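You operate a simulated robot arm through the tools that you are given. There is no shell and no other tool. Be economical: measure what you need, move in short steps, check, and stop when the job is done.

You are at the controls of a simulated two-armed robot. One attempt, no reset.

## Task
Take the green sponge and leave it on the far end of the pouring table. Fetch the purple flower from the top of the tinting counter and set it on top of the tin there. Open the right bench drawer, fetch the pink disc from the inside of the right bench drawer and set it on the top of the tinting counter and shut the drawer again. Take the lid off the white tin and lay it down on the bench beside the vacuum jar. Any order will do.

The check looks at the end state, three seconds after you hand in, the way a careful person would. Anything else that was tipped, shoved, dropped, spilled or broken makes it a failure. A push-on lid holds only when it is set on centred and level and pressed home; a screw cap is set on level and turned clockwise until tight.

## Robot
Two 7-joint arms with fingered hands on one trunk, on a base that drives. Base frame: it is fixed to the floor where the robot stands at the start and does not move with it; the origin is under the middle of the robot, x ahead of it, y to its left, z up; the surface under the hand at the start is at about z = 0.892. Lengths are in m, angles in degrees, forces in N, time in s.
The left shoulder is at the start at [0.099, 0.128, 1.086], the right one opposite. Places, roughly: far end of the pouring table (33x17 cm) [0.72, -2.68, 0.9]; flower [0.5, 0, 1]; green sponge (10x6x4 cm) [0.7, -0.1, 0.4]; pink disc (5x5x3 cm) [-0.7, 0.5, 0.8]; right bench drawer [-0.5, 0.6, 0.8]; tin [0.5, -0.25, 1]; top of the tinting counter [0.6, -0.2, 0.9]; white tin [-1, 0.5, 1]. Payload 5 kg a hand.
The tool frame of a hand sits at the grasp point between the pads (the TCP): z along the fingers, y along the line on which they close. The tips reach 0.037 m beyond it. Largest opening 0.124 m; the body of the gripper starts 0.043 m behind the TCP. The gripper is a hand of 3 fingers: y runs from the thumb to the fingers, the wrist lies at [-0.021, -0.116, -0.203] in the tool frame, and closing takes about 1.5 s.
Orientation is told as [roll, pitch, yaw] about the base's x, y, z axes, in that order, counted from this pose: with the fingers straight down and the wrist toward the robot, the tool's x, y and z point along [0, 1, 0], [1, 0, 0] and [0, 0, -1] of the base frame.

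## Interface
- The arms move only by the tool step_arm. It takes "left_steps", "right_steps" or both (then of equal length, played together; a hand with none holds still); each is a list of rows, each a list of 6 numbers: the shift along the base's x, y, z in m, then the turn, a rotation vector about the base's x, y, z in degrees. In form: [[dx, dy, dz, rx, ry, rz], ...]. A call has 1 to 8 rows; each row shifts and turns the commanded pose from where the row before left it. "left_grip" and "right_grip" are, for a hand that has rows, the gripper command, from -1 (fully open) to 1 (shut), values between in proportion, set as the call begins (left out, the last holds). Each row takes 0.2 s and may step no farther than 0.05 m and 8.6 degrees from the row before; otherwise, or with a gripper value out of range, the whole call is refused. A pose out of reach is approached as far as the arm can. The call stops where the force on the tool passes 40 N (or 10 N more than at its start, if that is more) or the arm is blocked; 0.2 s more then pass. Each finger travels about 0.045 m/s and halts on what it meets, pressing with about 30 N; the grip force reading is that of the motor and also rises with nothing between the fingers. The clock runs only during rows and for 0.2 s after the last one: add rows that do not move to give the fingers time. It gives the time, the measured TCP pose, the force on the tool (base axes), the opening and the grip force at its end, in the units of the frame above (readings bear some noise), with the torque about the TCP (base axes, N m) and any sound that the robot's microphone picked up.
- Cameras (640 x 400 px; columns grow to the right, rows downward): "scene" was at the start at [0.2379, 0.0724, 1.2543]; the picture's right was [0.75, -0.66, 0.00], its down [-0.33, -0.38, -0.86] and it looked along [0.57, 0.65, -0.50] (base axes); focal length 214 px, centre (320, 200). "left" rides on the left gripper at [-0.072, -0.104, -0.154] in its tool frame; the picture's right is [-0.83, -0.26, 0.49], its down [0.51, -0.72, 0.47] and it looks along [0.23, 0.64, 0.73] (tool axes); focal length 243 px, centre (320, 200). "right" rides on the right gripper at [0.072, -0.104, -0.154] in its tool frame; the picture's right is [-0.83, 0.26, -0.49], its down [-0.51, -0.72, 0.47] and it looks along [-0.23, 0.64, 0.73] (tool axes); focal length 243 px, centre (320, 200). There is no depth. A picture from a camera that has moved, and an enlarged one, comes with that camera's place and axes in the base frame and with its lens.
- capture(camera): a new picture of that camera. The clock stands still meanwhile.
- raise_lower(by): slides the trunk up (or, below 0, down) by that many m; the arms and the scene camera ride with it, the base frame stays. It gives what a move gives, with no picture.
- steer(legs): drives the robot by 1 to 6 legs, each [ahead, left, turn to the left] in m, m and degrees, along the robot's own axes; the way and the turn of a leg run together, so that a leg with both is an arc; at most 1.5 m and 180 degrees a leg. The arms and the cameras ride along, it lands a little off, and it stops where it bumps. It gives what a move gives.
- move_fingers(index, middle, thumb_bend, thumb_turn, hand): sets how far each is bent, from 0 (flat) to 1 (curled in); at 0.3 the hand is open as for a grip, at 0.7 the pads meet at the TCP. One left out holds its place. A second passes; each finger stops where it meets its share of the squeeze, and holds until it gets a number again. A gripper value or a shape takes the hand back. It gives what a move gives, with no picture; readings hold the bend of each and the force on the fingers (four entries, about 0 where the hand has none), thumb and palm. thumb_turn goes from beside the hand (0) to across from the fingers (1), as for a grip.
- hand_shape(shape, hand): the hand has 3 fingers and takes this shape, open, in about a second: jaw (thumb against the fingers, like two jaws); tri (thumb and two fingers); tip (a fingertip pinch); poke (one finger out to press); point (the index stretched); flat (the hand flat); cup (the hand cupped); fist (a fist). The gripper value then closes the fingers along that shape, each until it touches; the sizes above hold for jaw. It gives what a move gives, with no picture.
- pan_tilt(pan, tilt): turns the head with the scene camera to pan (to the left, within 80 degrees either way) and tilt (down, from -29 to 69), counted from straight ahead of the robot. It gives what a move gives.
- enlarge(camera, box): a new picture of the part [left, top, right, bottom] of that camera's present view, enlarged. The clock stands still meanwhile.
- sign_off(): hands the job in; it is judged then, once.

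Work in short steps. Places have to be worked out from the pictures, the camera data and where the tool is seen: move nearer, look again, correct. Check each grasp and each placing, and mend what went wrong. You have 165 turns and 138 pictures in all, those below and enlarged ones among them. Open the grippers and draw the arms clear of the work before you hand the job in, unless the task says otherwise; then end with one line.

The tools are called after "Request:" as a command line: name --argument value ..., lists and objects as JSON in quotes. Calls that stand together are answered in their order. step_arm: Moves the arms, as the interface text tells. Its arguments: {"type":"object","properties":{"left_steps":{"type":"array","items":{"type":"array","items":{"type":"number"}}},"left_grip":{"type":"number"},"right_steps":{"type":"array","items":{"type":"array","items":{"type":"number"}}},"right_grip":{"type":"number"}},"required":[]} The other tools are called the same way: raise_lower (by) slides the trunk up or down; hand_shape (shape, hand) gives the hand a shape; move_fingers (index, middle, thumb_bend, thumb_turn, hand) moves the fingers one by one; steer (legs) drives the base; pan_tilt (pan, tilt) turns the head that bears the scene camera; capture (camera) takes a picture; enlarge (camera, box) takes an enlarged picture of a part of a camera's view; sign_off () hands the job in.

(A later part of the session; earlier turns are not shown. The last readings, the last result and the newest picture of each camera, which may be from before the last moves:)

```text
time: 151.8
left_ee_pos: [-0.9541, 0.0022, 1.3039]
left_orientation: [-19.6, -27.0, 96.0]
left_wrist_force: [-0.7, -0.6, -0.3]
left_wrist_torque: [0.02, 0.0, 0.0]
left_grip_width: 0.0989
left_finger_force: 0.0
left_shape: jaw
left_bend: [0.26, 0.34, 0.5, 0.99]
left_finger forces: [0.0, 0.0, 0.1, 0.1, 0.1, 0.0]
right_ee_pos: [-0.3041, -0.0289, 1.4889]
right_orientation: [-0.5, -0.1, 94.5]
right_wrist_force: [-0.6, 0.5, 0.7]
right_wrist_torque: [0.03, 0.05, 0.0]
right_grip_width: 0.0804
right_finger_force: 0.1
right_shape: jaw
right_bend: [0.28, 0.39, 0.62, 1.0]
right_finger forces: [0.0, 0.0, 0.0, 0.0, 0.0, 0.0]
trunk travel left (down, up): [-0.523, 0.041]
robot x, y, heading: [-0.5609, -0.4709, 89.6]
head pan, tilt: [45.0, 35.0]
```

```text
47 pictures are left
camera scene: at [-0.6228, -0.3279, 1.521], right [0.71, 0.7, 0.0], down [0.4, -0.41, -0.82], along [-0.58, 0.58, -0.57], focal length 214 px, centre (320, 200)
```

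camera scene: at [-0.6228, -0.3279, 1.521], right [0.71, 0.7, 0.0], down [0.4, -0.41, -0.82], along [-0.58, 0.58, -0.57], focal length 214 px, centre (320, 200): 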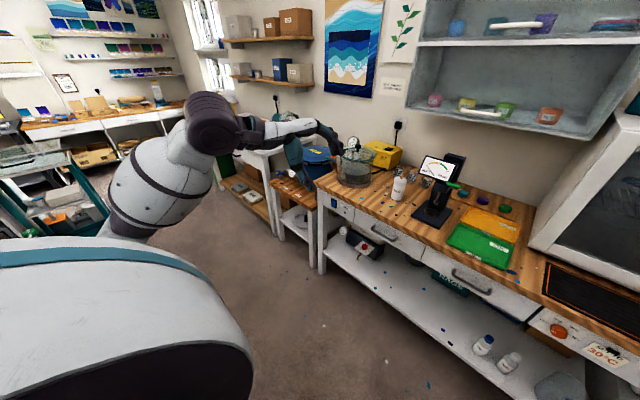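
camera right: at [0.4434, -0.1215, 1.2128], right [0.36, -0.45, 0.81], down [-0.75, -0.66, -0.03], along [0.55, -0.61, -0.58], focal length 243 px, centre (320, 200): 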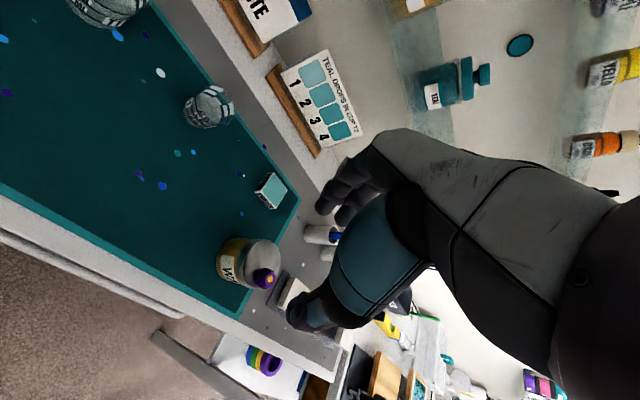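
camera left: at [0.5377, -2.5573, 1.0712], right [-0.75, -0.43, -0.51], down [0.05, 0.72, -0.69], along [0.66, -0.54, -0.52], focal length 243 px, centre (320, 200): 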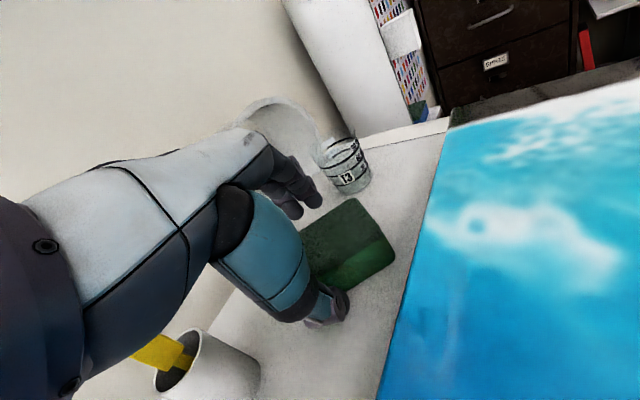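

I see it all: the white tin (with a brown knob on its lid) at ≈[-0.965,0.54] near the vacuum jar, and the right drawer's bar handle. First the drawer: I lower the trunk, shift left so the handle is on my right hand's side, and turn the right hand to point forward.

Request:
step_arm --left_steps '[[0.04, -0.01, 0, 0, 0, 0], [0.04, -0.01, 0, 0, 0, 0], [0.04, -0.01, 0, 0, 0, 0]]'

Request:
raise_lower --by -0.22

Request:
steer --legs '[[0, 0.18, 0]]'

Request:
step_arm --right_steps '[[0, 0, -0.02, 8.5, 0, -1], [0, 0, -0.02, 8.5, 0, -1], [0, 0, -0.03, 8.5, 0, -1], [0, 0, -0.03, 8.5, 0, -1], [0, 0, -0.03, 8.5, 0, 0], [0, 0, -0.03, 8.5, 0, 0], [0, 0, -0.03, 8.5, 0, 0], [0, 0, -0.03, 8.5, 0, 0]]' --right_grip -0.2

Request:
pan_tilt --pan -15 --tilt 40

Request:
capture --camera "scene"

```text
time: 152.6
left_ee_pos: [-0.8916, 0.0448, 1.327]
left_orientation: [-19.6, -26.9, 96.1]
left_wrist_force: [0.4, 0.6, -0.4]
left_wrist_torque: [-0.01, 0.05, -0.01]
left_grip_width: 0.0992
left_finger_force: 0.0
left_shape: jaw
left_bend: [0.26, 0.34, 0.5, 0.99]
left_finger forces: [0.0, 0.1, 0.0, 0.0, 0.1, 0.0]
left hand out of reach, approached as far as the arm can: row 1, 2, 3
right_ee_pos: [-0.3015, -0.0279, 1.4895]
right_orientation: [-0.6, -0.1, 94.5]
right_wrist_force: [-0.4, -1.1, -0.5]
right_wrist_torque: [0.03, 0.03, -0.01]
right_grip_width: 0.0803
right_finger_force: 0.0
right_shape: jaw
right_bend: [0.28, 0.39, 0.62, 1.0]
right_finger forces: [0.1, 0.0, 0.1, 0.0, 0.1, 0.0]
trunk travel left (down, up): [-0.523, 0.041]
robot x, y, heading: [-0.5646, -0.4743, 89.6]
head pan, tilt: [45.0, 35.0]
```

```text
time: 154.9
left_ee_pos: [-0.8925, 0.071, 0.9433]
left_orientation: [-17.4, -8.1, 95.5]
left_wrist_force: [-0.4, -0.7, 0.0]
left_wrist_torque: [-0.01, 0.01, 0.0]
left_grip_width: 0.0989
left_finger_force: 0.1
left_shape: jaw
left_bend: [0.26, 0.34, 0.5, 0.99]
left_finger forces: [0.0, 0.0, 0.0, 0.0, 0.0, 0.0]
right_ee_pos: [-0.3028, -0.0291, 1.2689]
right_orientation: [-0.5, 0.0, 94.5]
right_wrist_force: [-0.3, -0.2, 0.8]
right_wrist_torque: [0.03, -0.04, 0.0]
right_grip_width: 0.081
right_finger_force: 0.0
right_shape: jaw
right_bend: [0.28, 0.39, 0.62, 1.0]
right_finger forces: [0.1, 0.1, 0.0, 0.1, 0.0, 0.0]
trunk travel left (down, up): [-0.303, 0.261]
robot x, y, heading: [-0.5581, -0.4731, 89.7]
head pan, tilt: [45.0, 35.0]
```

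```text
time: 155.9
left_ee_pos: [-0.9014, 0.0757, 0.9431]
left_orientation: [-17.4, -8.0, 95.6]
left_wrist_force: [0.6, -0.8, -0.2]
left_wrist_torque: [0.01, -0.01, -0.03]
left_grip_width: 0.0991
left_finger_force: 0.1
left_shape: jaw
left_bend: [0.26, 0.34, 0.5, 0.99]
left_finger forces: [0.0, 0.0, 0.0, 0.0, 0.1, 0.0]
right_ee_pos: [-0.3119, -0.0265, 1.2686]
right_orientation: [-0.6, -0.2, 94.7]
right_wrist_force: [-0.5, -0.1, -0.9]
right_wrist_torque: [-0.01, -0.02, 0.03]
right_grip_width: 0.0806
right_finger_force: 0.0
right_shape: jaw
right_bend: [0.28, 0.39, 0.62, 1.0]
right_finger forces: [0.0, 0.1, 0.0, 0.0, 0.1, 0.0]
trunk travel left (down, up): [-0.303, 0.261]
robot x, y, heading: [-0.5663, -0.4715, 89.7]
head pan, tilt: [45.0, 35.0]
stopped in leg 1: the robot was blocked; the commanded pose is now the measured one
```

```text
time: 157.7
left_ee_pos: [-0.9021, 0.0748, 0.9437]
left_orientation: [-17.4, -8.0, 95.6]
left_wrist_force: [0.0, 0.7, -0.8]
left_wrist_torque: [-0.01, -0.03, -0.02]
left_grip_width: 0.099
left_finger_force: 0.1
left_shape: jaw
left_bend: [0.26, 0.34, 0.5, 0.99]
left_finger forces: [0.0, 0.1, 0.0, 0.1, 0.1, 0.0]
right_ee_pos: [-0.2234, 0.1653, 1.2301]
right_orientation: [-3.7, -67.9, 92.4]
right_wrist_force: [0.5, -0.4, -0.3]
right_wrist_torque: [-0.02, 0.03, 0.04]
right_grip_width: 0.0745
right_finger_force: 0.0
right_shape: jaw
right_bend: [0.73, 0.41, 0.65, 1.0]
right_finger forces: [0.1, 0.1, 0.0, 0.0, 0.1, 0.1]
right hand out of reach, approached as far as the arm can: row 2, 3, 4, 5, 6, 7, 8
trunk travel left (down, up): [-0.303, 0.261]
robot x, y, heading: [-0.5677, -0.4727, 89.7]
head pan, tilt: [45.0, 35.0]
```

```text
time: 159.0
left_ee_pos: [-0.9009, 0.0736, 0.9434]
left_orientation: [-17.4, -8.1, 95.6]
left_wrist_force: [0.3, 0.1, 0.5]
left_wrist_torque: [0.0, -0.01, 0.02]
left_grip_width: 0.0991
left_finger_force: 0.1
left_shape: jaw
left_bend: [0.26, 0.34, 0.5, 0.99]
left_finger forces: [0.0, 0.1, 0.0, 0.0, 0.0, 0.0]
right_ee_pos: [-0.2236, 0.1628, 1.2317]
right_orientation: [-3.8, -68.1, 92.3]
right_wrist_force: [0.4, -0.1, -0.2]
right_wrist_torque: [0.02, 0.03, 0.04]
right_grip_width: 0.0744
right_finger_force: 0.1
right_shape: jaw
right_bend: [0.73, 0.41, 0.65, 1.0]
right_finger forces: [0.0, 0.1, 0.0, 0.0, 0.0, 0.1]
trunk travel left (down, up): [-0.303, 0.261]
robot x, y, heading: [-0.5672, -0.4712, 89.5]
head pan, tilt: [-15.0, 40.0]
```

```text
46 pictures are left
camera scene: at [-0.5457, -0.2142, 1.2674], right [0.97, -0.26, 0.0], down [-0.17, -0.62, -0.77], along [0.2, 0.74, -0.64], focal length 214 px, centre (320, 200)
```

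scene: 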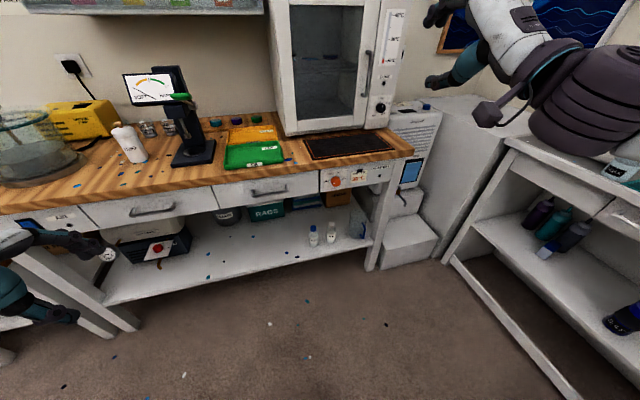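

Strafing left is blocked; I check what's on the left before moving again.

Request:
pan_tilt --pan 80 --tilt 40

Request:
capture --camera "scene"

```text
time: 160.7
left_ee_pos: [-0.9006, 0.0733, 0.9433]
left_orientation: [-17.4, -8.0, 95.7]
left_wrist_force: [0.6, 0.4, -0.1]
left_wrist_torque: [0.02, 0.01, -0.03]
left_grip_width: 0.0989
left_finger_force: 0.1
left_shape: jaw
left_bend: [0.26, 0.34, 0.5, 0.99]
left_finger forces: [0.0, 0.0, 0.0, 0.0, 0.0, 0.0]
right_ee_pos: [-0.2224, 0.1622, 1.2318]
right_orientation: [-3.8, -68.0, 92.3]
right_wrist_force: [0.1, 0.6, 0.7]
right_wrist_torque: [0.01, 0.01, 0.0]
right_grip_width: 0.0749
right_finger_force: 0.1
right_shape: jaw
right_bend: [0.73, 0.41, 0.65, 1.0]
right_finger forces: [0.0, 0.0, 0.1, 0.0, 0.0, 0.0]
trunk travel left (down, up): [-0.303, 0.261]
robot x, y, heading: [-0.5676, -0.4664, 89.8]
head pan, tilt: [80.0, 40.0]
```

```text
45 pictures are left
camera scene: at [-0.6516, -0.2812, 1.2674], right [0.18, 0.98, 0.0], down [0.63, -0.11, -0.77], along [-0.75, 0.14, -0.64], focal length 214 px, centre (320, 200)
```

scene: 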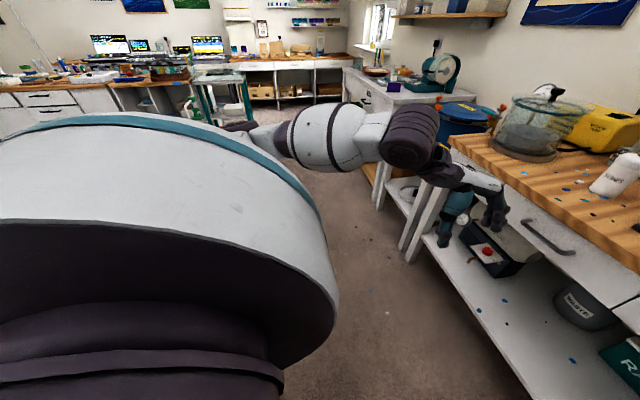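

The arm side is clear; the base must be touching the resin table behind-left. I go forward 0.1 m first, then left.

Request:
steer --legs '[[0.1, 0, 0], [0, 0.13, 0]]'

Request:
step_arm --right_steps '[[-0.04, -0.02, -0.02, 0, 0, 0], [-0.04, -0.02, -0.02, 0, 0, 0], [-0.04, -0.02, -0.02, 0, 0, 0], [-0.04, -0.02, -0.02, 0, 0, 0], [-0.03, -0.01, -0.03, 4, 0, 0], [-0.02, 0, -0.04, 6, 0, 0], [0, 0, -0.045, 6, 0, 0], [0, 0, -0.045, 6, 0, 0]]'

Request:
pan_tilt --pan -15 --tilt 45

Request:
capture --camera "scene"

```text
time: 163.0
left_ee_pos: [-0.9909, 0.1729, 0.9431]
left_orientation: [-17.7, -8.0, 96.0]
left_wrist_force: [-0.9, 0.7, 0.3]
left_wrist_torque: [0.03, -0.01, 0.03]
left_grip_width: 0.0988
left_finger_force: 0.1
left_shape: jaw
left_bend: [0.26, 0.34, 0.5, 0.99]
left_finger forces: [0.0, 0.0, 0.1, 0.0, 0.1, 0.0]
right_ee_pos: [-0.3155, 0.2669, 1.2312]
right_orientation: [-4.4, -68.0, 93.1]
right_wrist_force: [-1.4, -1.0, 0.1]
right_wrist_torque: [-0.04, -0.01, -0.05]
right_grip_width: 0.0748
right_finger_force: 0.1
right_shape: jaw
right_bend: [0.73, 0.41, 0.65, 1.0]
right_finger forces: [0.1, 0.0, 0.1, 0.0, 0.1, 0.0]
trunk travel left (down, up): [-0.303, 0.261]
robot x, y, heading: [-0.6561, -0.3736, 89.9]
head pan, tilt: [80.0, 40.0]
stopped in leg 2: the robot was blocked; the commanded pose is now the measured one
```

```text
time: 164.8
left_ee_pos: [-0.9897, 0.1736, 0.9432]
left_orientation: [-17.5, -8.0, 95.9]
left_wrist_force: [-0.5, 0.0, -0.8]
left_wrist_torque: [0.0, -0.02, 0.01]
left_grip_width: 0.099
left_finger_force: 0.1
left_shape: jaw
left_bend: [0.26, 0.34, 0.5, 0.99]
left_finger forces: [0.1, 0.1, 0.1, 0.1, 0.0, 0.0]
right_ee_pos: [-0.4883, 0.3061, 1.0095]
right_orientation: [-93.5, -88.9, -177.9]
right_wrist_force: [0.2, -1.9, -5.9]
right_wrist_torque: [0.45, -0.02, -0.02]
right_grip_width: 0.0744
right_finger_force: 0.1
right_shape: jaw
right_bend: [0.73, 0.41, 0.65, 1.0]
right_finger forces: [0.1, 0.0, 0.0, 0.0, 0.1, 0.1]
right hand out of reach, approached as far as the arm can: row 1, 2, 3, 4, 5
trunk travel left (down, up): [-0.303, 0.261]
robot x, y, heading: [-0.6588, -0.369, 90.1]
head pan, tilt: [80.0, 40.0]
```

```text
time: 166.5
left_ee_pos: [-0.9889, 0.1736, 0.9433]
left_orientation: [-17.5, -8.0, 95.9]
left_wrist_force: [-0.1, -0.2, 0.8]
left_wrist_torque: [-0.03, -0.03, 0.01]
left_grip_width: 0.0992
left_finger_force: 0.0
left_shape: jaw
left_bend: [0.26, 0.34, 0.5, 0.99]
left_finger forces: [0.0, 0.0, 0.0, 0.0, 0.0, 0.0]
right_ee_pos: [-0.4899, 0.3066, 1.0177]
right_orientation: [-124.7, -88.8, -146.5]
right_wrist_force: [0.7, 0.2, 0.5]
right_wrist_torque: [-0.01, -0.01, -0.05]
right_grip_width: 0.0744
right_finger_force: 0.1
right_shape: jaw
right_bend: [0.73, 0.41, 0.65, 1.0]
right_finger forces: [0.0, 0.0, 0.0, 0.0, 0.0, 0.0]
trunk travel left (down, up): [-0.303, 0.261]
robot x, y, heading: [-0.6573, -0.371, 90.0]
head pan, tilt: [-15.0, 45.0]
```

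```text
44 pictures are left
camera scene: at [-0.6333, -0.1164, 1.2602], right [0.97, -0.26, 0.0], down [-0.18, -0.68, -0.71], along [0.18, 0.68, -0.71], focal length 214 px, centre (320, 200)
```

scene: 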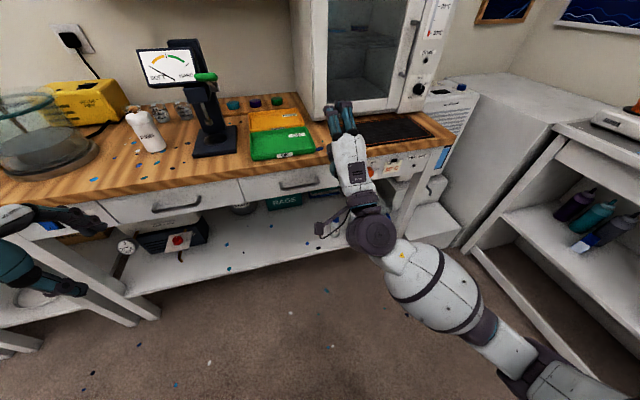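

The right hand now points forward. I take its camera view to triangulate the handle.

Request:
capture --camera "right"

Request:
enlarge --camera "scene" --box '[240, 100, 400, 200]'

```text
43 pictures are left
camera right: at [-0.5635, 0.1551, 0.9111], right [0.81, -0.51, 0.27], down [0.53, 0.47, -0.71], along [0.24, 0.72, 0.65], focal length 243 px, centre (320, 200)
```

right: 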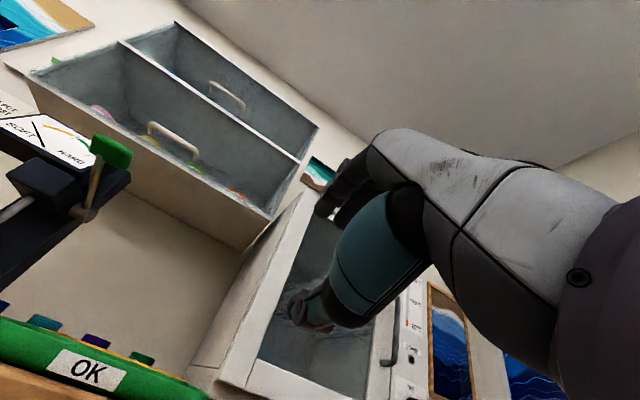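

```text
4.00 times, centred on (320, 150) of scene
camera zoom: at [-0.6333, -0.1164, 1.2602], right [0.97, -0.26, 0.0], down [-0.18, -0.68, -0.71], along [0.18, 0.68, -0.71], focal length 858 px, centre (320, 400)
```

zoom: 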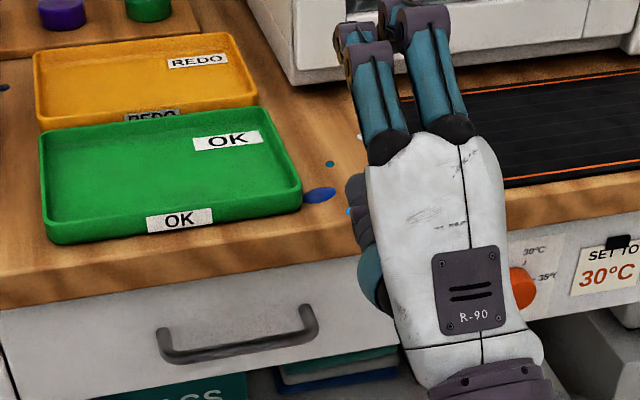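

Bench top is ≈0.885 with front edge y≈0.405, so the handle is ≈[-0.568,0.38,0.82]. I bring the hand back and down in front of it.

Request:
step_arm --right_steps '[[-0.02, -0.04, 0, 0, 0, 0], [-0.02, -0.02, -0.03, 0, 0, 0], [-0.02, 0, -0.04, 0, 0, 0], [-0.015, 0, -0.04, 0, 0, 0], [0, 0, -0.04, 0, 0, 0], [0, 0, -0.035, 0, 0, 0]]' --right_grip -0.1

Request:
enlarge --camera "scene" --box '[200, 120, 440, 270]'

Request:
capture --camera "right"

```text
time: 167.9
left_ee_pos: [-0.9894, 0.1736, 0.9438]
left_orientation: [-17.5, -8.0, 96.0]
left_wrist_force: [-0.3, 0.1, -0.4]
left_wrist_torque: [-0.01, 0.0, 0.02]
left_grip_width: 0.0989
left_finger_force: 0.1
left_shape: jaw
left_bend: [0.26, 0.34, 0.5, 0.99]
left_finger forces: [0.0, 0.1, 0.0, 0.1, 0.1, 0.0]
right_ee_pos: [-0.5645, 0.2483, 0.8265]
right_orientation: [-99.0, -88.9, -172.2]
right_wrist_force: [1.0, 0.0, -0.4]
right_wrist_torque: [0.0, -0.01, -0.02]
right_grip_width: 0.0687
right_finger_force: 0.0
right_shape: jaw
right_bend: [0.74, 0.43, 0.67, 1.0]
right_finger forces: [0.1, 0.1, 0.0, 0.1, 0.0, 0.0]
trunk travel left (down, up): [-0.303, 0.261]
robot x, y, heading: [-0.6525, -0.368, 90.0]
head pan, tilt: [-15.0, 45.0]
```

```text
2.67 times, centred on (320, 195) of scene
camera zoom: at [-0.6331, -0.1162, 1.2601], right [0.97, -0.26, 0.0], down [-0.18, -0.68, -0.71], along [0.18, 0.68, -0.71], focal length 572 px, centre (320, 213)
```

zoom: 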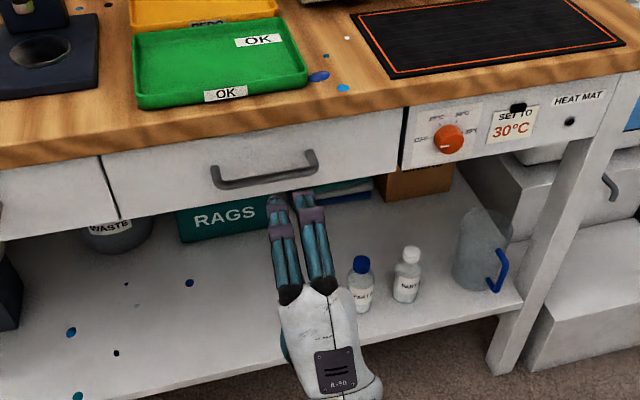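

```text
40 pictures are left
camera right: at [-0.6395, 0.095, 0.7212], right [0.81, -0.51, 0.28], down [0.53, 0.46, -0.71], along [0.24, 0.72, 0.65], focal length 243 px, centre (320, 200)
```

right: 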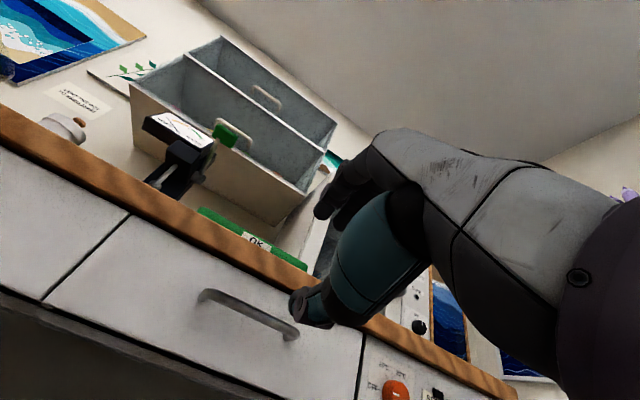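

Triangulated handle centre: [-0.565,0.418,0.793]. I move the open hand onto it (fingers above, thumb below).

Request:
step_arm --right_steps '[[0, 0.02, -0.033, 0, 0, 0], [0, 0.045, 0, 0, 0, 0], [0, 0.045, 0, 0, 0, 0], [0, 0.03, 0, 0, 0, 0], [0, 0.012, 0, 0, 0, 0]]'

Request:
capture --camera "right"

```text
time: 169.1
left_ee_pos: [-0.9885, 0.1728, 0.9444]
left_orientation: [-17.5, -7.9, 96.0]
left_wrist_force: [0.3, -0.5, 0.1]
left_wrist_torque: [-0.05, -0.01, 0.02]
left_grip_width: 0.099
left_finger_force: 0.2
left_shape: jaw
left_bend: [0.26, 0.34, 0.5, 0.99]
left_finger forces: [0.0, 0.0, 0.0, 0.0, 0.0, 0.1]
right_ee_pos: [-0.5655, 0.4007, 0.7923]
right_orientation: [-95.5, -88.9, -175.9]
right_wrist_force: [-0.1, -0.3, 0.1]
right_wrist_torque: [0.0, 0.0, -0.02]
right_grip_width: 0.0686
right_finger_force: 0.2
right_shape: jaw
right_bend: [0.74, 0.43, 0.67, 1.0]
right_finger forces: [0.0, 0.0, 0.2, 0.1, 0.0, 0.0]
trunk travel left (down, up): [-0.303, 0.261]
robot x, y, heading: [-0.6539, -0.369, 89.9]
head pan, tilt: [-15.0, 45.0]
```

```text
39 pictures are left
camera right: at [-0.6414, 0.2479, 0.6867], right [0.81, -0.51, 0.28], down [0.53, 0.46, -0.71], along [0.24, 0.73, 0.65], focal length 243 px, centre (320, 200)
```

right: 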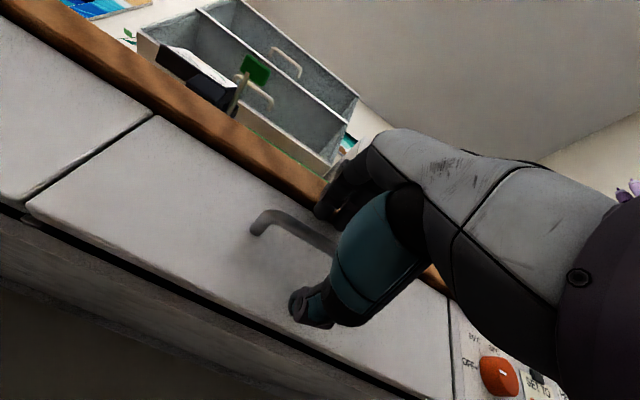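

Bar lies between fingers and thumb. I close the grip and then check force.

Request:
step_arm --right_steps '[[0, 0.004, 0, 0, 0, 0], [0, 0, 0, 0, 0, 0], [0, 0, 0, 0, 0, 0], [0, 0, 0, 0, 0, 0], [0, 0, 0, 0, 0, 0], [0, 0, 0, 0, 0, 0]]' --right_grip 1

Request:
step_arm --right_steps '[[0, -0.02, 0, 0, 0, 0], [0, -0.03, 0, 0, 0, 0], [0, -0.03, 0, 0, 0, 0]]'

Request:
capture --camera "scene"

```text
time: 170.5
left_ee_pos: [-0.9899, 0.1749, 0.9437]
left_orientation: [-17.5, -7.9, 96.1]
left_wrist_force: [1.0, -0.8, 1.1]
left_wrist_torque: [0.02, 0.0, 0.02]
left_grip_width: 0.099
left_finger_force: 0.0
left_shape: jaw
left_bend: [0.26, 0.34, 0.5, 0.99]
left_finger forces: [0.0, 0.0, 0.0, 0.1, 0.1, 0.0]
right_ee_pos: [-0.5657, 0.405, 0.791]
right_orientation: [-94.1, -88.9, -177.3]
right_wrist_force: [-0.4, 1.7, -1.9]
right_wrist_torque: [0.01, 0.09, 0.0]
right_grip_width: 0.0
right_finger_force: 29.9
right_shape: jaw
right_bend: [0.7, 0.7, 0.71, 1.0]
right_finger forces: [6.5, 0.0, 0.0, 0.0, 0.1, 0.0]
trunk travel left (down, up): [-0.303, 0.261]
robot x, y, heading: [-0.6527, -0.3691, 90.2]
head pan, tilt: [-15.0, 45.0]
```

```text
time: 171.3
left_ee_pos: [-0.9897, 0.1726, 0.9436]
left_orientation: [-17.4, -8.0, 95.9]
left_wrist_force: [0.5, -0.9, -0.4]
left_wrist_torque: [0.04, -0.03, 0.01]
left_grip_width: 0.0989
left_finger_force: 0.2
left_shape: jaw
left_bend: [0.26, 0.34, 0.5, 0.99]
left_finger forces: [0.0, 0.0, 0.1, 0.0, 0.0, 0.0]
right_ee_pos: [-0.5645, 0.3219, 0.7935]
right_orientation: [-87.5, -88.8, 176.6]
right_wrist_force: [-3.2, -0.6, -10.8]
right_wrist_torque: [-0.07, 0.03, 0.05]
right_grip_width: 0.0001
right_finger_force: 29.9
right_shape: jaw
right_bend: [0.7, 0.7, 0.71, 1.0]
right_finger forces: [2.4, 0.1, 0.1, 0.0, 1.0, 0.1]
trunk travel left (down, up): [-0.303, 0.261]
robot x, y, heading: [-0.6549, -0.3686, 90.2]
head pan, tilt: [-15.0, 45.0]
```

```text
38 pictures are left
camera scene: at [-0.6335, -0.1163, 1.2601], right [0.97, -0.26, 0.0], down [-0.18, -0.68, -0.71], along [0.18, 0.68, -0.71], focal length 214 px, centre (320, 200)
```

scene: 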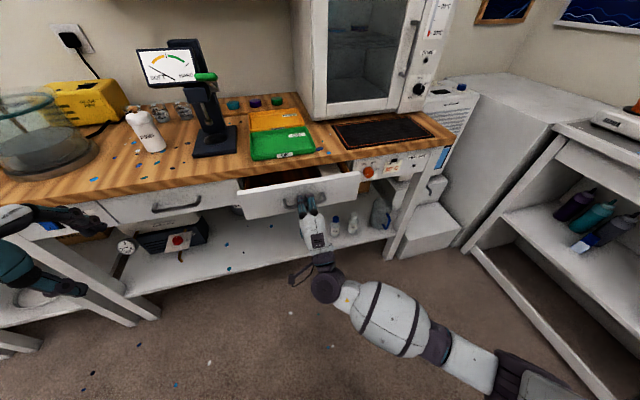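

The closed fingers hooked behind the bar and the drawer is coming out. I continue pulling.

Request:
step_arm --right_steps '[[0, -0.03, 0, 0, 0, 0], [0, -0.03, 0, 0, 0, 0], [0, -0.03, 0, 0, 0, 0], [0, -0.03, 0, 0, 0, 0]]'

Request:
capture --camera "scene"

```text
time: 172.3
left_ee_pos: [-0.9898, 0.174, 0.9441]
left_orientation: [-17.4, -8.1, 95.9]
left_wrist_force: [1.0, -0.6, -0.1]
left_wrist_torque: [0.03, 0.02, 0.0]
left_grip_width: 0.0989
left_finger_force: 0.1
left_shape: jaw
left_bend: [0.26, 0.34, 0.5, 0.99]
left_finger forces: [0.0, 0.0, 0.0, 0.0, 0.0, 0.0]
right_ee_pos: [-0.5653, 0.2038, 0.7945]
right_orientation: [-94.8, -89.0, -176.6]
right_wrist_force: [2.8, -2.7, -16.6]
right_wrist_torque: [-0.14, 0.0, -0.02]
right_grip_width: 0.0001
right_finger_force: 30.6
right_shape: jaw
right_bend: [0.7, 0.7, 0.71, 1.0]
right_finger forces: [1.2, 0.0, 0.1, 0.0, 37.2, 0.0]
trunk travel left (down, up): [-0.303, 0.261]
robot x, y, heading: [-0.6532, -0.3754, 90.1]
head pan, tilt: [-15.0, 45.0]
```

```text
37 pictures are left
camera scene: at [-0.6327, -0.1161, 1.26], right [0.97, -0.26, 0.0], down [-0.18, -0.68, -0.71], along [0.18, 0.68, -0.71], focal length 214 px, centre (320, 200)
```

scene: 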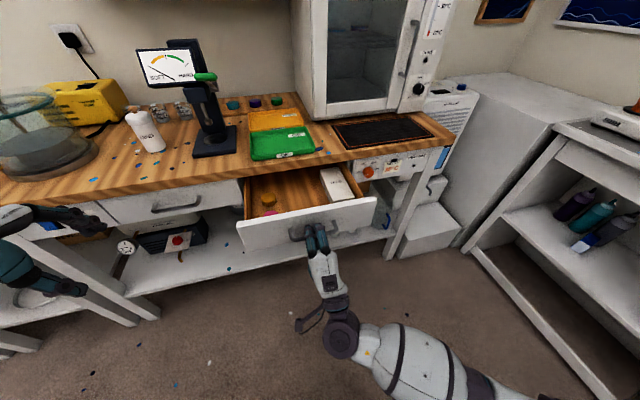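

The drawer is open and the pink disc is visible at the front-left. I pull slightly more, then release and back off.

Request:
step_arm --right_steps '[[0, -0.025, 0, 0, 0, 0], [0, -0.02, 0, 0, 0, 0]]'

Request:
step_arm --right_steps '[[0, 0.004, 0, 0, 0, 0], [0, 0, 0, 0, 0, 0], [0, 0, 0, 0, 0, 0], [0, 0, 0, 0, 0, 0], [0, -0.03, 0, 0, 0, 0], [0, -0.045, 0, 0, 0, 0], [0.01, -0.045, 0, 0, 0, 0]]' --right_grip -0.2

Request:
enlarge --camera "scene" --box '[200, 140, 400, 265]'

```text
time: 172.9
left_ee_pos: [-0.9908, 0.1733, 0.9436]
left_orientation: [-17.5, -7.9, 96.0]
left_wrist_force: [-0.7, -0.2, 0.6]
left_wrist_torque: [0.01, -0.01, 0.0]
left_grip_width: 0.0989
left_finger_force: 0.1
left_shape: jaw
left_bend: [0.26, 0.34, 0.5, 0.99]
left_finger forces: [0.1, 0.0, 0.0, 0.0, 0.0, 0.0]
right_ee_pos: [-0.5654, 0.1582, 0.7954]
right_orientation: [-89.7, -89.0, 178.5]
right_wrist_force: [-4.1, -1.5, -16.2]
right_wrist_torque: [-0.11, 0.02, 0.04]
right_grip_width: 0.0
right_finger_force: 29.9
right_shape: jaw
right_bend: [0.7, 0.7, 0.71, 1.0]
right_finger forces: [1.1, 0.1, 0.0, 0.0, 2.9, 0.1]
trunk travel left (down, up): [-0.303, 0.261]
robot x, y, heading: [-0.6526, -0.3658, 90.2]
head pan, tilt: [-15.0, 45.0]
```

```text
time: 174.5
left_ee_pos: [-0.9899, 0.1732, 0.9447]
left_orientation: [-17.4, -8.1, 95.9]
left_wrist_force: [-0.5, -0.2, 0.6]
left_wrist_torque: [0.0, 0.01, 0.03]
left_grip_width: 0.099
left_finger_force: 0.0
left_shape: jaw
left_bend: [0.26, 0.34, 0.5, 0.99]
left_finger forces: [0.1, 0.1, 0.0, 0.1, 0.0, 0.1]
right_ee_pos: [-0.5564, 0.0368, 0.7921]
right_orientation: [-100.1, -89.0, -171.4]
right_wrist_force: [-0.3, -0.6, -0.5]
right_wrist_torque: [-0.02, 0.02, 0.03]
right_grip_width: 0.0743
right_finger_force: 0.2
right_shape: jaw
right_bend: [0.73, 0.41, 0.65, 1.0]
right_finger forces: [0.0, 0.1, 0.0, 0.1, 0.0, 0.0]
trunk travel left (down, up): [-0.303, 0.261]
robot x, y, heading: [-0.6557, -0.3667, 90.3]
head pan, tilt: [-15.0, 45.0]
```

```text
3.20 times, centred on (300, 202) of scene
camera zoom: at [-0.6328, -0.1174, 1.2604], right [0.97, -0.26, 0.0], down [-0.18, -0.68, -0.71], along [0.18, 0.68, -0.71], focal length 686 px, centre (384, 192)
```

zoom: 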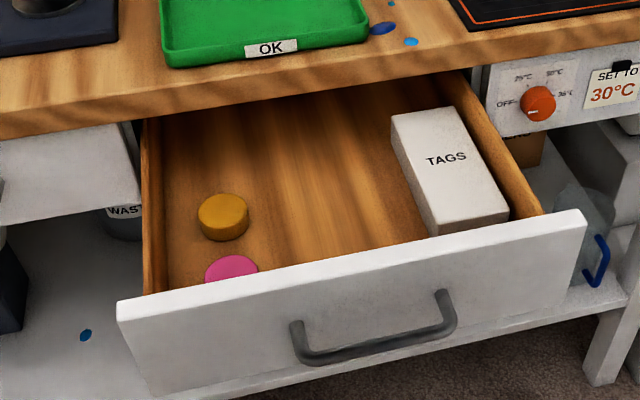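

The disc is at ≈[-0.665,0.275], 3–4 cm from the drawer's left wall with a yellow disc close behind, so I'll grasp across x. I raise the hand and turn it fingers-down with the wrist to the right.

Request:
step_arm --right_steps '[[0, 0, 0.03, -8.5, 0, 0], [0, 0, 0.03, -8.5, 0, 0], [0, 0, 0.03, -8.5, 0, 0], [0, 0, 0.03, -8.5, 0, 0], [0, 0, 0.03, -8.5, 0, 0], [0, 0, 0.03, -8.5, 0, 0], [0, 0.02, 0.03, -8.5, 0, 0], [0, 0.02, 0.01, -8.5, 0, 0]]'

Request:
step_arm --right_steps '[[0, 0.02, 0, -8.5, 0, 0], [0, 0.02, 0, -8.5, 0, 0], [0, 0.02, 0, -5, 0, 0], [0, 0.02, 0, 0, 0, 8.5], [0, 0.02, 0, 0, 0, 8.5], [0, 0.02, 0, 0, 0, 8.5], [0, 0.02, 0, 0, 0, 8.5], [0, 0.02, 0, 0, 0, 8.5]]'

```text
time: 176.3
left_ee_pos: [-0.9902, 0.1727, 0.9432]
left_orientation: [-17.4, -8.0, 96.1]
left_wrist_force: [-0.9, -0.3, -0.5]
left_wrist_torque: [0.01, -0.02, -0.02]
left_grip_width: 0.0991
left_finger_force: 0.1
left_shape: jaw
left_bend: [0.26, 0.34, 0.5, 0.99]
left_finger forces: [0.0, 0.0, 0.0, 0.1, 0.0, 0.1]
right_ee_pos: [-0.6608, 0.1758, 0.8155]
right_orientation: [-1.9, -21.9, 91.3]
right_wrist_force: [-0.1, 0.5, 1.0]
right_wrist_torque: [0.02, 0.01, -0.06]
right_grip_width: 0.0743
right_finger_force: 0.0
right_shape: jaw
right_bend: [0.73, 0.41, 0.65, 1.0]
right_finger forces: [0.0, 0.0, 0.0, 0.1, 0.0, 0.0]
right hand out of reach, approached as far as the arm can: row 2, 3, 4, 5, 6, 7
trunk travel left (down, up): [-0.303, 0.261]
robot x, y, heading: [-0.6561, -0.3648, 89.9]
head pan, tilt: [-15.0, 45.0]
```

```text
time: 178.1
left_ee_pos: [-0.9898, 0.1745, 0.9433]
left_orientation: [-17.4, -8.0, 96.0]
left_wrist_force: [0.9, 0.8, 0.3]
left_wrist_torque: [0.0, 0.04, 0.0]
left_grip_width: 0.0993
left_finger_force: 0.0
left_shape: jaw
left_bend: [0.26, 0.34, 0.5, 0.99]
left_finger forces: [0.1, 0.0, 0.1, 0.0, 0.1, 0.0]
right_ee_pos: [-0.6585, 0.3341, 0.8145]
right_orientation: [-1.2, 0.0, 133.6]
right_wrist_force: [-0.5, 0.3, -0.2]
right_wrist_torque: [-0.02, 0.0, -0.01]
right_grip_width: 0.0741
right_finger_force: 0.0
right_shape: jaw
right_bend: [0.73, 0.41, 0.65, 1.0]
right_finger forces: [0.1, 0.0, 0.1, 0.0, 0.0, 0.0]
trunk travel left (down, up): [-0.303, 0.261]
robot x, y, heading: [-0.6546, -0.3698, 90.1]
head pan, tilt: [-15.0, 45.0]
```

The hand stayed lower than commanded (reach limits). I check right away what's around it.

Request:
enlarge --camera "scene" --box '[200, 120, 400, 245]'

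Request:
capture --camera "right"

```text
3.20 times, centred on (300, 182) of scene
camera zoom: at [-0.6327, -0.1154, 1.2599], right [0.97, -0.26, 0.0], down [-0.18, -0.68, -0.71], along [0.18, 0.68, -0.71], focal length 686 px, centre (384, 256)
```

zoom: 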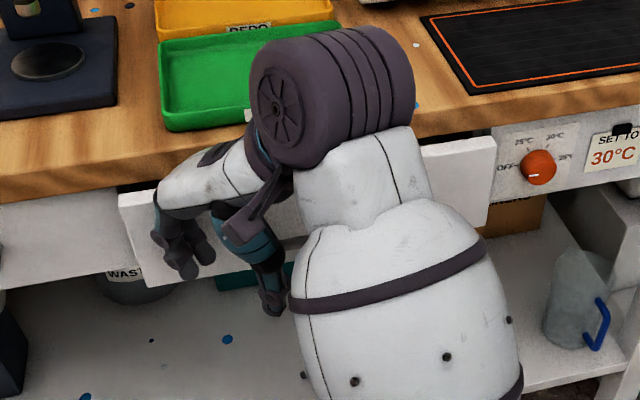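

```text
34 pictures are left
camera right: at [-0.643, 0.2062, 0.9678], right [0.41, 0.75, 0.51], down [0.87, -0.16, -0.46], along [-0.26, 0.64, -0.73], focal length 243 px, centre (320, 200)
```

right: 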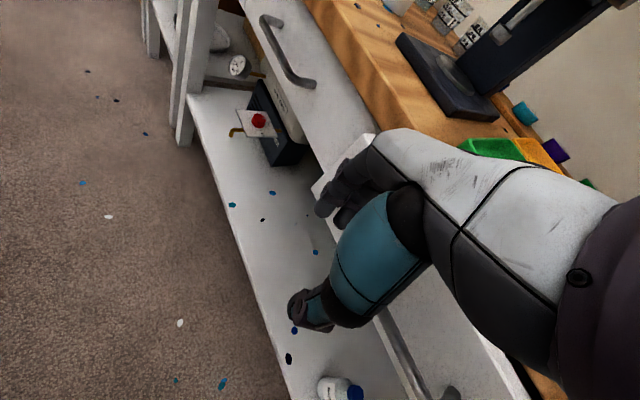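

The hand pushed the drawer partly shut but disturbed nothing else. I back away and up, restore yaw, and look for the handle again.

Request:
step_arm --right_steps '[[0, -0.04, 0, 0, 0, 0], [0, -0.04, 0.01, 0, 0, -8.5], [0, -0.02, 0.04, 0, 0, -8.5], [0.02, 0, 0.04, 0, 0, -8.5], [0.03, 0, 0.03, 0, 0, -8.5], [0.03, 0, 0.03, 0, 0, -8.5], [0.02, 0, 0.03, 0, 0, 0]]'

Request:
enlarge --camera "scene" --box '[200, 120, 400, 245]'

Request:
capture --camera "right"

```text
time: 179.7
left_ee_pos: [-0.9908, 0.1734, 0.9429]
left_orientation: [-17.5, -8.0, 96.0]
left_wrist_force: [0.5, 0.0, 0.5]
left_wrist_torque: [-0.01, 0.0, -0.02]
left_grip_width: 0.0989
left_finger_force: 0.2
left_shape: jaw
left_bend: [0.26, 0.34, 0.5, 0.99]
left_finger forces: [0.0, 0.1, 0.0, 0.1, 0.0, 0.0]
right_ee_pos: [-0.5607, 0.2365, 0.9968]
right_orientation: [-1.4, 0.1, 91.0]
right_wrist_force: [0.1, -0.4, -0.8]
right_wrist_torque: [0.0, -0.01, 0.03]
right_grip_width: 0.0743
right_finger_force: 0.1
right_shape: jaw
right_bend: [0.73, 0.41, 0.65, 1.0]
right_finger forces: [0.1, 0.1, 0.0, 0.1, 0.1, 0.0]
trunk travel left (down, up): [-0.303, 0.261]
robot x, y, heading: [-0.6558, -0.3684, 90.3]
head pan, tilt: [-15.0, 45.0]
```

```text
3.20 times, centred on (300, 182) of scene
camera zoom: at [-0.6334, -0.1166, 1.2602], right [0.97, -0.26, 0.0], down [-0.18, -0.68, -0.71], along [0.18, 0.68, -0.71], focal length 686 px, centre (384, 256)
```

zoom: 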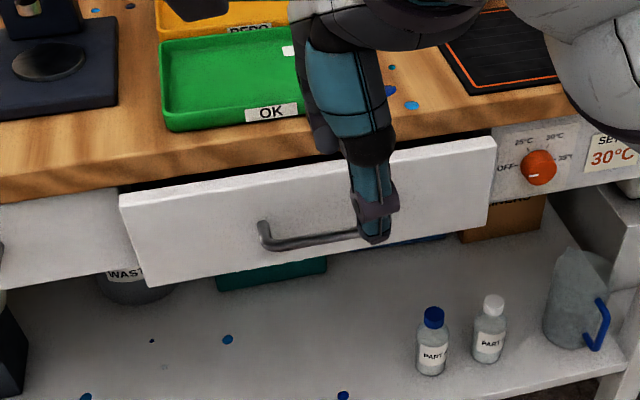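

```text
32 pictures are left
camera right: at [-0.6357, 0.1294, 1.1492], right [0.81, 0.28, 0.51], down [0.53, -0.71, -0.46], along [0.24, 0.65, -0.73], focal length 243 px, centre (320, 200)
```

right: 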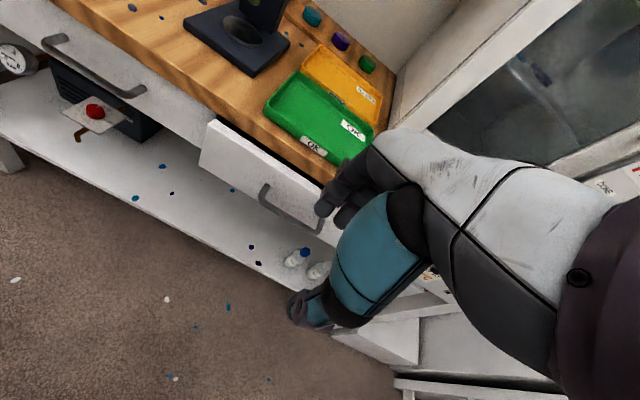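

The handle is now at ≈[-0.5625,0.381,0.793]. I rotate the fingers forward again here, where it's within reach.

Request:
step_arm --right_steps '[[0, 0, -0.02, 8.5, 0, 0], [0, 0, -0.02, 8.5, 0, 0], [0, 0, -0.02, 8.5, 0, 0], [0, 0, -0.02, 8.5, 0, 0], [0, 0, -0.02, 8.5, 0, 0], [0, 0, -0.02, 8.5, 0, 0], [0, 0, -0.02, 8.5, 0, 0], [0, 0, -0.02, 8.5, 0, 0]]' --right_grip -0.1

Request:
step_arm --right_steps '[[0, 0, -0.02, 8.5, 0, 0], [0, 0, -0.015, 8.5, 0, 0], [0, 0, 0, 5, 0, 0]]'

```text
time: 181.5
left_ee_pos: [-0.9896, 0.1735, 0.9431]
left_orientation: [-17.5, -8.2, 96.0]
left_wrist_force: [0.0, -0.9, -0.2]
left_wrist_torque: [-0.01, 0.01, 0.01]
left_grip_width: 0.0989
left_finger_force: 0.1
left_shape: jaw
left_bend: [0.26, 0.34, 0.5, 0.99]
left_finger forces: [0.1, 0.0, 0.1, 0.0, 0.1, 0.0]
right_ee_pos: [-0.5659, 0.2579, 0.8309]
right_orientation: [-4.1, -68.2, 92.9]
right_wrist_force: [0.0, -0.1, 0.1]
right_wrist_torque: [-0.02, -0.01, -0.02]
right_grip_width: 0.0684
right_finger_force: 0.0
right_shape: jaw
right_bend: [0.74, 0.43, 0.67, 1.0]
right_finger forces: [0.0, 0.0, 0.0, 0.1, 0.1, 0.0]
right hand out of reach, approached as far as the arm can: row 3, 4
trunk travel left (down, up): [-0.303, 0.261]
robot x, y, heading: [-0.6509, -0.3716, 90.3]
head pan, tilt: [-15.0, 45.0]
```

```text
time: 182.3
left_ee_pos: [-0.9898, 0.1738, 0.9438]
left_orientation: [-17.5, -8.0, 96.0]
left_wrist_force: [-0.4, 0.0, -0.2]
left_wrist_torque: [0.0, 0.03, 0.02]
left_grip_width: 0.099
left_finger_force: 0.1
left_shape: jaw
left_bend: [0.26, 0.34, 0.5, 0.99]
left_finger forces: [0.0, 0.1, 0.0, 0.0, 0.0, 0.1]
right_ee_pos: [-0.5677, 0.2599, 0.7955]
right_orientation: [-98.9, -89.0, -172.3]
right_wrist_force: [-0.4, -0.9, 1.3]
right_wrist_torque: [0.0, 0.01, -0.03]
right_grip_width: 0.0682
right_finger_force: 0.0
right_shape: jaw
right_bend: [0.74, 0.43, 0.67, 1.0]
right_finger forces: [0.0, 0.0, 0.0, 0.0, 0.0, 0.1]
trunk travel left (down, up): [-0.303, 0.261]
robot x, y, heading: [-0.6543, -0.37, 90.1]
head pan, tilt: [-15.0, 45.0]
```

In position. I advance onto the bar, close, and pull 23 cm.

Request:
step_arm --right_steps '[[0.004, 0.04, -0.003, 0, 0, 0], [0, 0.04, 0, 0, 0, 0], [0, 0.029, 0, 0, 0, 0]]'

Request:
step_arm --right_steps '[[0, 0, 0, 0, 0, 0], [0, 0, 0, 0, 0, 0], [0, 0, 0, 0, 0, 0], [0, 0, 0, 0, 0, 0], [0, 0, 0, 0, 0, 0]]' --right_grip 1

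Request:
step_arm --right_steps '[[0, -0.03, 0, 0, 0, 0], [0, -0.03, 0, 0, 0, 0], [0, -0.03, 0, 0, 0, 0], [0, -0.03, 0, 0, 0, 0], [0, -0.03, 0, 0, 0, 0], [0, -0.03, 0, 0, 0, 0], [0, -0.03, 0, 0, 0, 0]]'

Request:
enlarge --camera "scene" --box '[200, 140, 400, 265]'

```text
time: 183.1
left_ee_pos: [-0.9901, 0.1736, 0.944]
left_orientation: [-17.6, -8.0, 96.0]
left_wrist_force: [0.2, 0.1, -0.7]
left_wrist_torque: [-0.03, -0.01, 0.0]
left_grip_width: 0.0991
left_finger_force: 0.0
left_shape: jaw
left_bend: [0.26, 0.34, 0.5, 0.99]
left_finger forces: [0.1, 0.1, 0.0, 0.0, 0.1, 0.1]
right_ee_pos: [-0.5658, 0.3687, 0.793]
right_orientation: [-92.1, -88.9, -179.3]
right_wrist_force: [0.3, 0.6, 0.7]
right_wrist_torque: [0.07, 0.02, 0.0]
right_grip_width: 0.0684
right_finger_force: 0.1
right_shape: jaw
right_bend: [0.74, 0.43, 0.67, 1.0]
right_finger forces: [0.1, 0.1, 0.1, 0.1, 0.0, 0.0]
trunk travel left (down, up): [-0.303, 0.261]
robot x, y, heading: [-0.6593, -0.3692, 90.3]
head pan, tilt: [-15.0, 45.0]
```

```text
time: 184.3
left_ee_pos: [-0.9898, 0.1728, 0.9423]
left_orientation: [-17.6, -8.1, 95.9]
left_wrist_force: [-0.9, -0.1, 0.6]
left_wrist_torque: [-0.01, -0.02, 0.0]
left_grip_width: 0.0993
left_finger_force: 0.2
left_shape: jaw
left_bend: [0.26, 0.34, 0.5, 0.99]
left_finger forces: [0.0, 0.1, 0.1, 0.1, 0.0, 0.0]
right_ee_pos: [-0.5653, 0.3694, 0.7943]
right_orientation: [-93.7, -88.9, -177.6]
right_wrist_force: [-0.7, 1.0, -1.6]
right_wrist_torque: [0.01, 0.07, 0.0]
right_grip_width: 0.0
right_finger_force: 26.1
right_shape: jaw
right_bend: [0.7, 0.7, 0.71, 1.0]
right_finger forces: [5.6, 0.0, 0.0, 0.0, 0.7, 0.1]
trunk travel left (down, up): [-0.303, 0.261]
robot x, y, heading: [-0.6538, -0.3714, 90.1]
head pan, tilt: [-15.0, 45.0]
```

```text
time: 185.9
left_ee_pos: [-0.9892, 0.1729, 0.9447]
left_orientation: [-17.4, -8.0, 95.9]
left_wrist_force: [0.7, -0.4, -0.1]
left_wrist_torque: [0.03, -0.04, 0.03]
left_grip_width: 0.099
left_finger_force: 0.0
left_shape: jaw
left_bend: [0.26, 0.34, 0.5, 0.99]
left_finger forces: [0.0, 0.0, 0.0, 0.0, 0.0, 0.0]
right_ee_pos: [-0.5653, 0.1596, 0.7941]
right_orientation: [-89.1, -89.0, 177.5]
right_wrist_force: [2.6, -1.8, -12.7]
right_wrist_torque: [-0.17, -0.02, -0.06]
right_grip_width: 0.0
right_finger_force: 30.2
right_shape: jaw
right_bend: [0.7, 0.7, 0.72, 1.0]
right_finger forces: [2.5, 0.1, 0.1, 0.1, 2.3, 0.0]
trunk travel left (down, up): [-0.303, 0.261]
robot x, y, heading: [-0.6563, -0.3707, 90.1]
head pan, tilt: [-15.0, 45.0]
```

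```text
3.20 times, centred on (300, 202) of scene
camera zoom: at [-0.6326, -0.1164, 1.2601], right [0.97, -0.26, 0.0], down [-0.18, -0.68, -0.71], along [0.18, 0.68, -0.71], focal length 686 px, centre (384, 192)
```

zoom: 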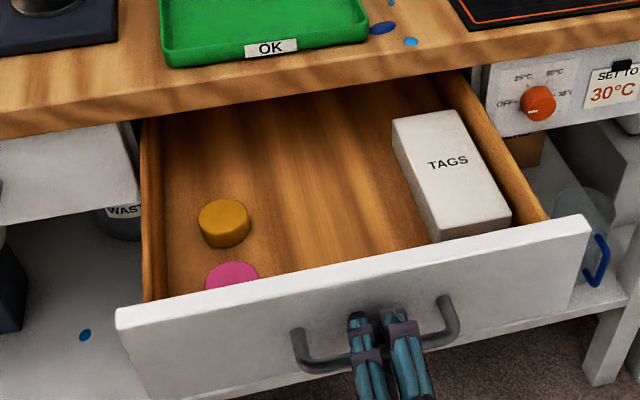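

Open again with contents undisturbed. I release, back off 6 cm, and raise the trunk to lift the hand clear.

Request:
step_arm --right_steps '[[0, 0.005, 0, 0, 0, 0], [0, 0, 0, 0, 0, 0], [0, 0, 0, 0, 0, 0], [0, 0, 0, 0, 0, 0], [0, -0.03, 0, 0, 0, 0], [0, -0.035, 0, 0, 0, 0]]' --right_grip -0.1

Request:
raise_lower --by 0.24

Request:
step_arm --right_steps '[[-0.01, 0.045, 0, 0, 0, 0], [-0.01, 0.045, 0, 0, 0, 0], [-0.01, 0.045, 0, 0, 0, 0], [-0.01, 0.04, 0, 0, 0, 0]]'

```text
time: 187.3
left_ee_pos: [-0.9889, 0.1723, 0.9436]
left_orientation: [-17.5, -8.1, 96.1]
left_wrist_force: [0.0, -0.3, -0.6]
left_wrist_torque: [0.03, 0.03, 0.0]
left_grip_width: 0.0989
left_finger_force: 0.1
left_shape: jaw
left_bend: [0.26, 0.34, 0.5, 0.99]
left_finger forces: [0.0, 0.0, 0.0, 0.1, 0.1, 0.0]
right_ee_pos: [-0.5613, 0.0964, 0.7927]
right_orientation: [-97.9, -88.8, -173.4]
right_wrist_force: [-0.1, 0.0, -0.9]
right_wrist_torque: [0.0, 0.0, -0.03]
right_grip_width: 0.0678
right_finger_force: 0.0
right_shape: jaw
right_bend: [0.74, 0.43, 0.67, 1.0]
right_finger forces: [0.0, 0.0, 0.1, 0.1, 0.0, 0.0]
trunk travel left (down, up): [-0.303, 0.261]
robot x, y, heading: [-0.6544, -0.3721, 90.2]
head pan, tilt: [-15.0, 45.0]
```

```text
time: 189.8
left_ee_pos: [-0.9893, 0.1735, 1.1826]
left_orientation: [-17.4, -8.1, 95.9]
left_wrist_force: [-0.8, 0.5, 0.0]
left_wrist_torque: [-0.02, -0.05, -0.03]
left_grip_width: 0.0989
left_finger_force: 0.0
left_shape: jaw
left_bend: [0.26, 0.34, 0.5, 0.99]
left_finger forces: [0.1, 0.1, 0.0, 0.0, 0.0, 0.0]
right_ee_pos: [-0.5627, 0.0976, 1.0323]
right_orientation: [-89.3, -89.0, 178.1]
right_wrist_force: [-0.4, 0.0, -0.6]
right_wrist_torque: [0.01, 0.01, 0.05]
right_grip_width: 0.0678
right_finger_force: 0.1
right_shape: jaw
right_bend: [0.74, 0.43, 0.67, 1.0]
right_finger forces: [0.1, 0.0, 0.1, 0.0, 0.1, 0.0]
trunk travel left (down, up): [-0.543, 0.021]
robot x, y, heading: [-0.6552, -0.3667, 90.3]
head pan, tilt: [-15.0, 45.0]
```

```text
time: 190.8
left_ee_pos: [-0.9896, 0.1747, 1.183]
left_orientation: [-17.4, -7.9, 96.0]
left_wrist_force: [-0.1, 0.8, -0.2]
left_wrist_torque: [-0.01, -0.02, -0.03]
left_grip_width: 0.0987
left_finger_force: 0.0
left_shape: jaw
left_bend: [0.26, 0.34, 0.5, 0.99]
left_finger forces: [0.0, 0.1, 0.0, 0.1, 0.0, 0.0]
right_ee_pos: [-0.6042, 0.2763, 1.0351]
right_orientation: [-90.3, -89.0, 179.0]
right_wrist_force: [-0.2, -0.1, -0.7]
right_wrist_torque: [0.04, -0.05, -0.03]
right_grip_width: 0.0679
right_finger_force: 0.0
right_shape: jaw
right_bend: [0.74, 0.43, 0.67, 1.0]
right_finger forces: [0.0, 0.1, 0.1, 0.0, 0.1, 0.1]
trunk travel left (down, up): [-0.543, 0.021]
robot x, y, heading: [-0.653, -0.3698, 89.7]
head pan, tilt: [-15.0, 45.0]
```

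Hand is at z≈1.035 above the drawer. Rotating fingers down in place.

Request:
step_arm --right_steps '[[0, 0, 0, -8.5, 0, 0], [0, 0, 0, -8.5, 0, 0], [0, 0, 0, -8.5, 0, 0], [0, 0, 0, -8.5, 0, 0], [0, 0, 0, -8.5, 0, 0], [0, 0, 0, -8.5, 0, 0]]'

Request:
step_arm --right_steps '[[0, 0, 0, -8.5, 0, 0], [0, 0, 0, -8.5, 0, 0], [0, 0, 0, -8.5, 0, 0], [0, 0, 0, -8.5, 0, 0], [0, 0, 0, -4, 0, 0]]'

```text
time: 192.2
left_ee_pos: [-0.9901, 0.1734, 1.1843]
left_orientation: [-17.5, -8.0, 96.0]
left_wrist_force: [0.3, 0.7, 0.3]
left_wrist_torque: [0.03, 0.01, -0.03]
left_grip_width: 0.0991
left_finger_force: 0.0
left_shape: jaw
left_bend: [0.26, 0.34, 0.5, 0.99]
left_finger forces: [0.0, 0.1, 0.0, 0.0, 0.0, 0.0]
right_ee_pos: [-0.6036, 0.2739, 1.0349]
right_orientation: [-2.1, -39.0, 91.4]
right_wrist_force: [0.2, 0.0, 0.3]
right_wrist_torque: [0.02, 0.03, 0.02]
right_grip_width: 0.0681
right_finger_force: 0.1
right_shape: jaw
right_bend: [0.74, 0.43, 0.67, 1.0]
right_finger forces: [0.0, 0.0, 0.0, 0.1, 0.0, 0.0]
trunk travel left (down, up): [-0.543, 0.021]
robot x, y, heading: [-0.6536, -0.369, 90.4]
head pan, tilt: [-15.0, 45.0]
```

```text
time: 193.4
left_ee_pos: [-0.9896, 0.1742, 1.1839]
left_orientation: [-17.6, -8.0, 96.1]
left_wrist_force: [-0.4, -0.3, 0.3]
left_wrist_torque: [0.02, 0.01, -0.01]
left_grip_width: 0.099
left_finger_force: 0.2
left_shape: jaw
left_bend: [0.26, 0.34, 0.5, 0.99]
left_finger forces: [0.1, 0.0, 0.0, 0.0, 0.0, 0.0]
right_ee_pos: [-0.6028, 0.2735, 1.034]
right_orientation: [-1.3, -1.0, 91.1]
right_wrist_force: [-0.4, 0.1, -0.2]
right_wrist_torque: [0.01, -0.03, -0.02]
right_grip_width: 0.0679
right_finger_force: 0.2
right_shape: jaw
right_bend: [0.74, 0.43, 0.67, 1.0]
right_finger forces: [0.0, 0.1, 0.0, 0.0, 0.0, 0.0]
trunk travel left (down, up): [-0.543, 0.021]
robot x, y, heading: [-0.6536, -0.3676, 90.3]
head pan, tilt: [-15.0, 45.0]
```

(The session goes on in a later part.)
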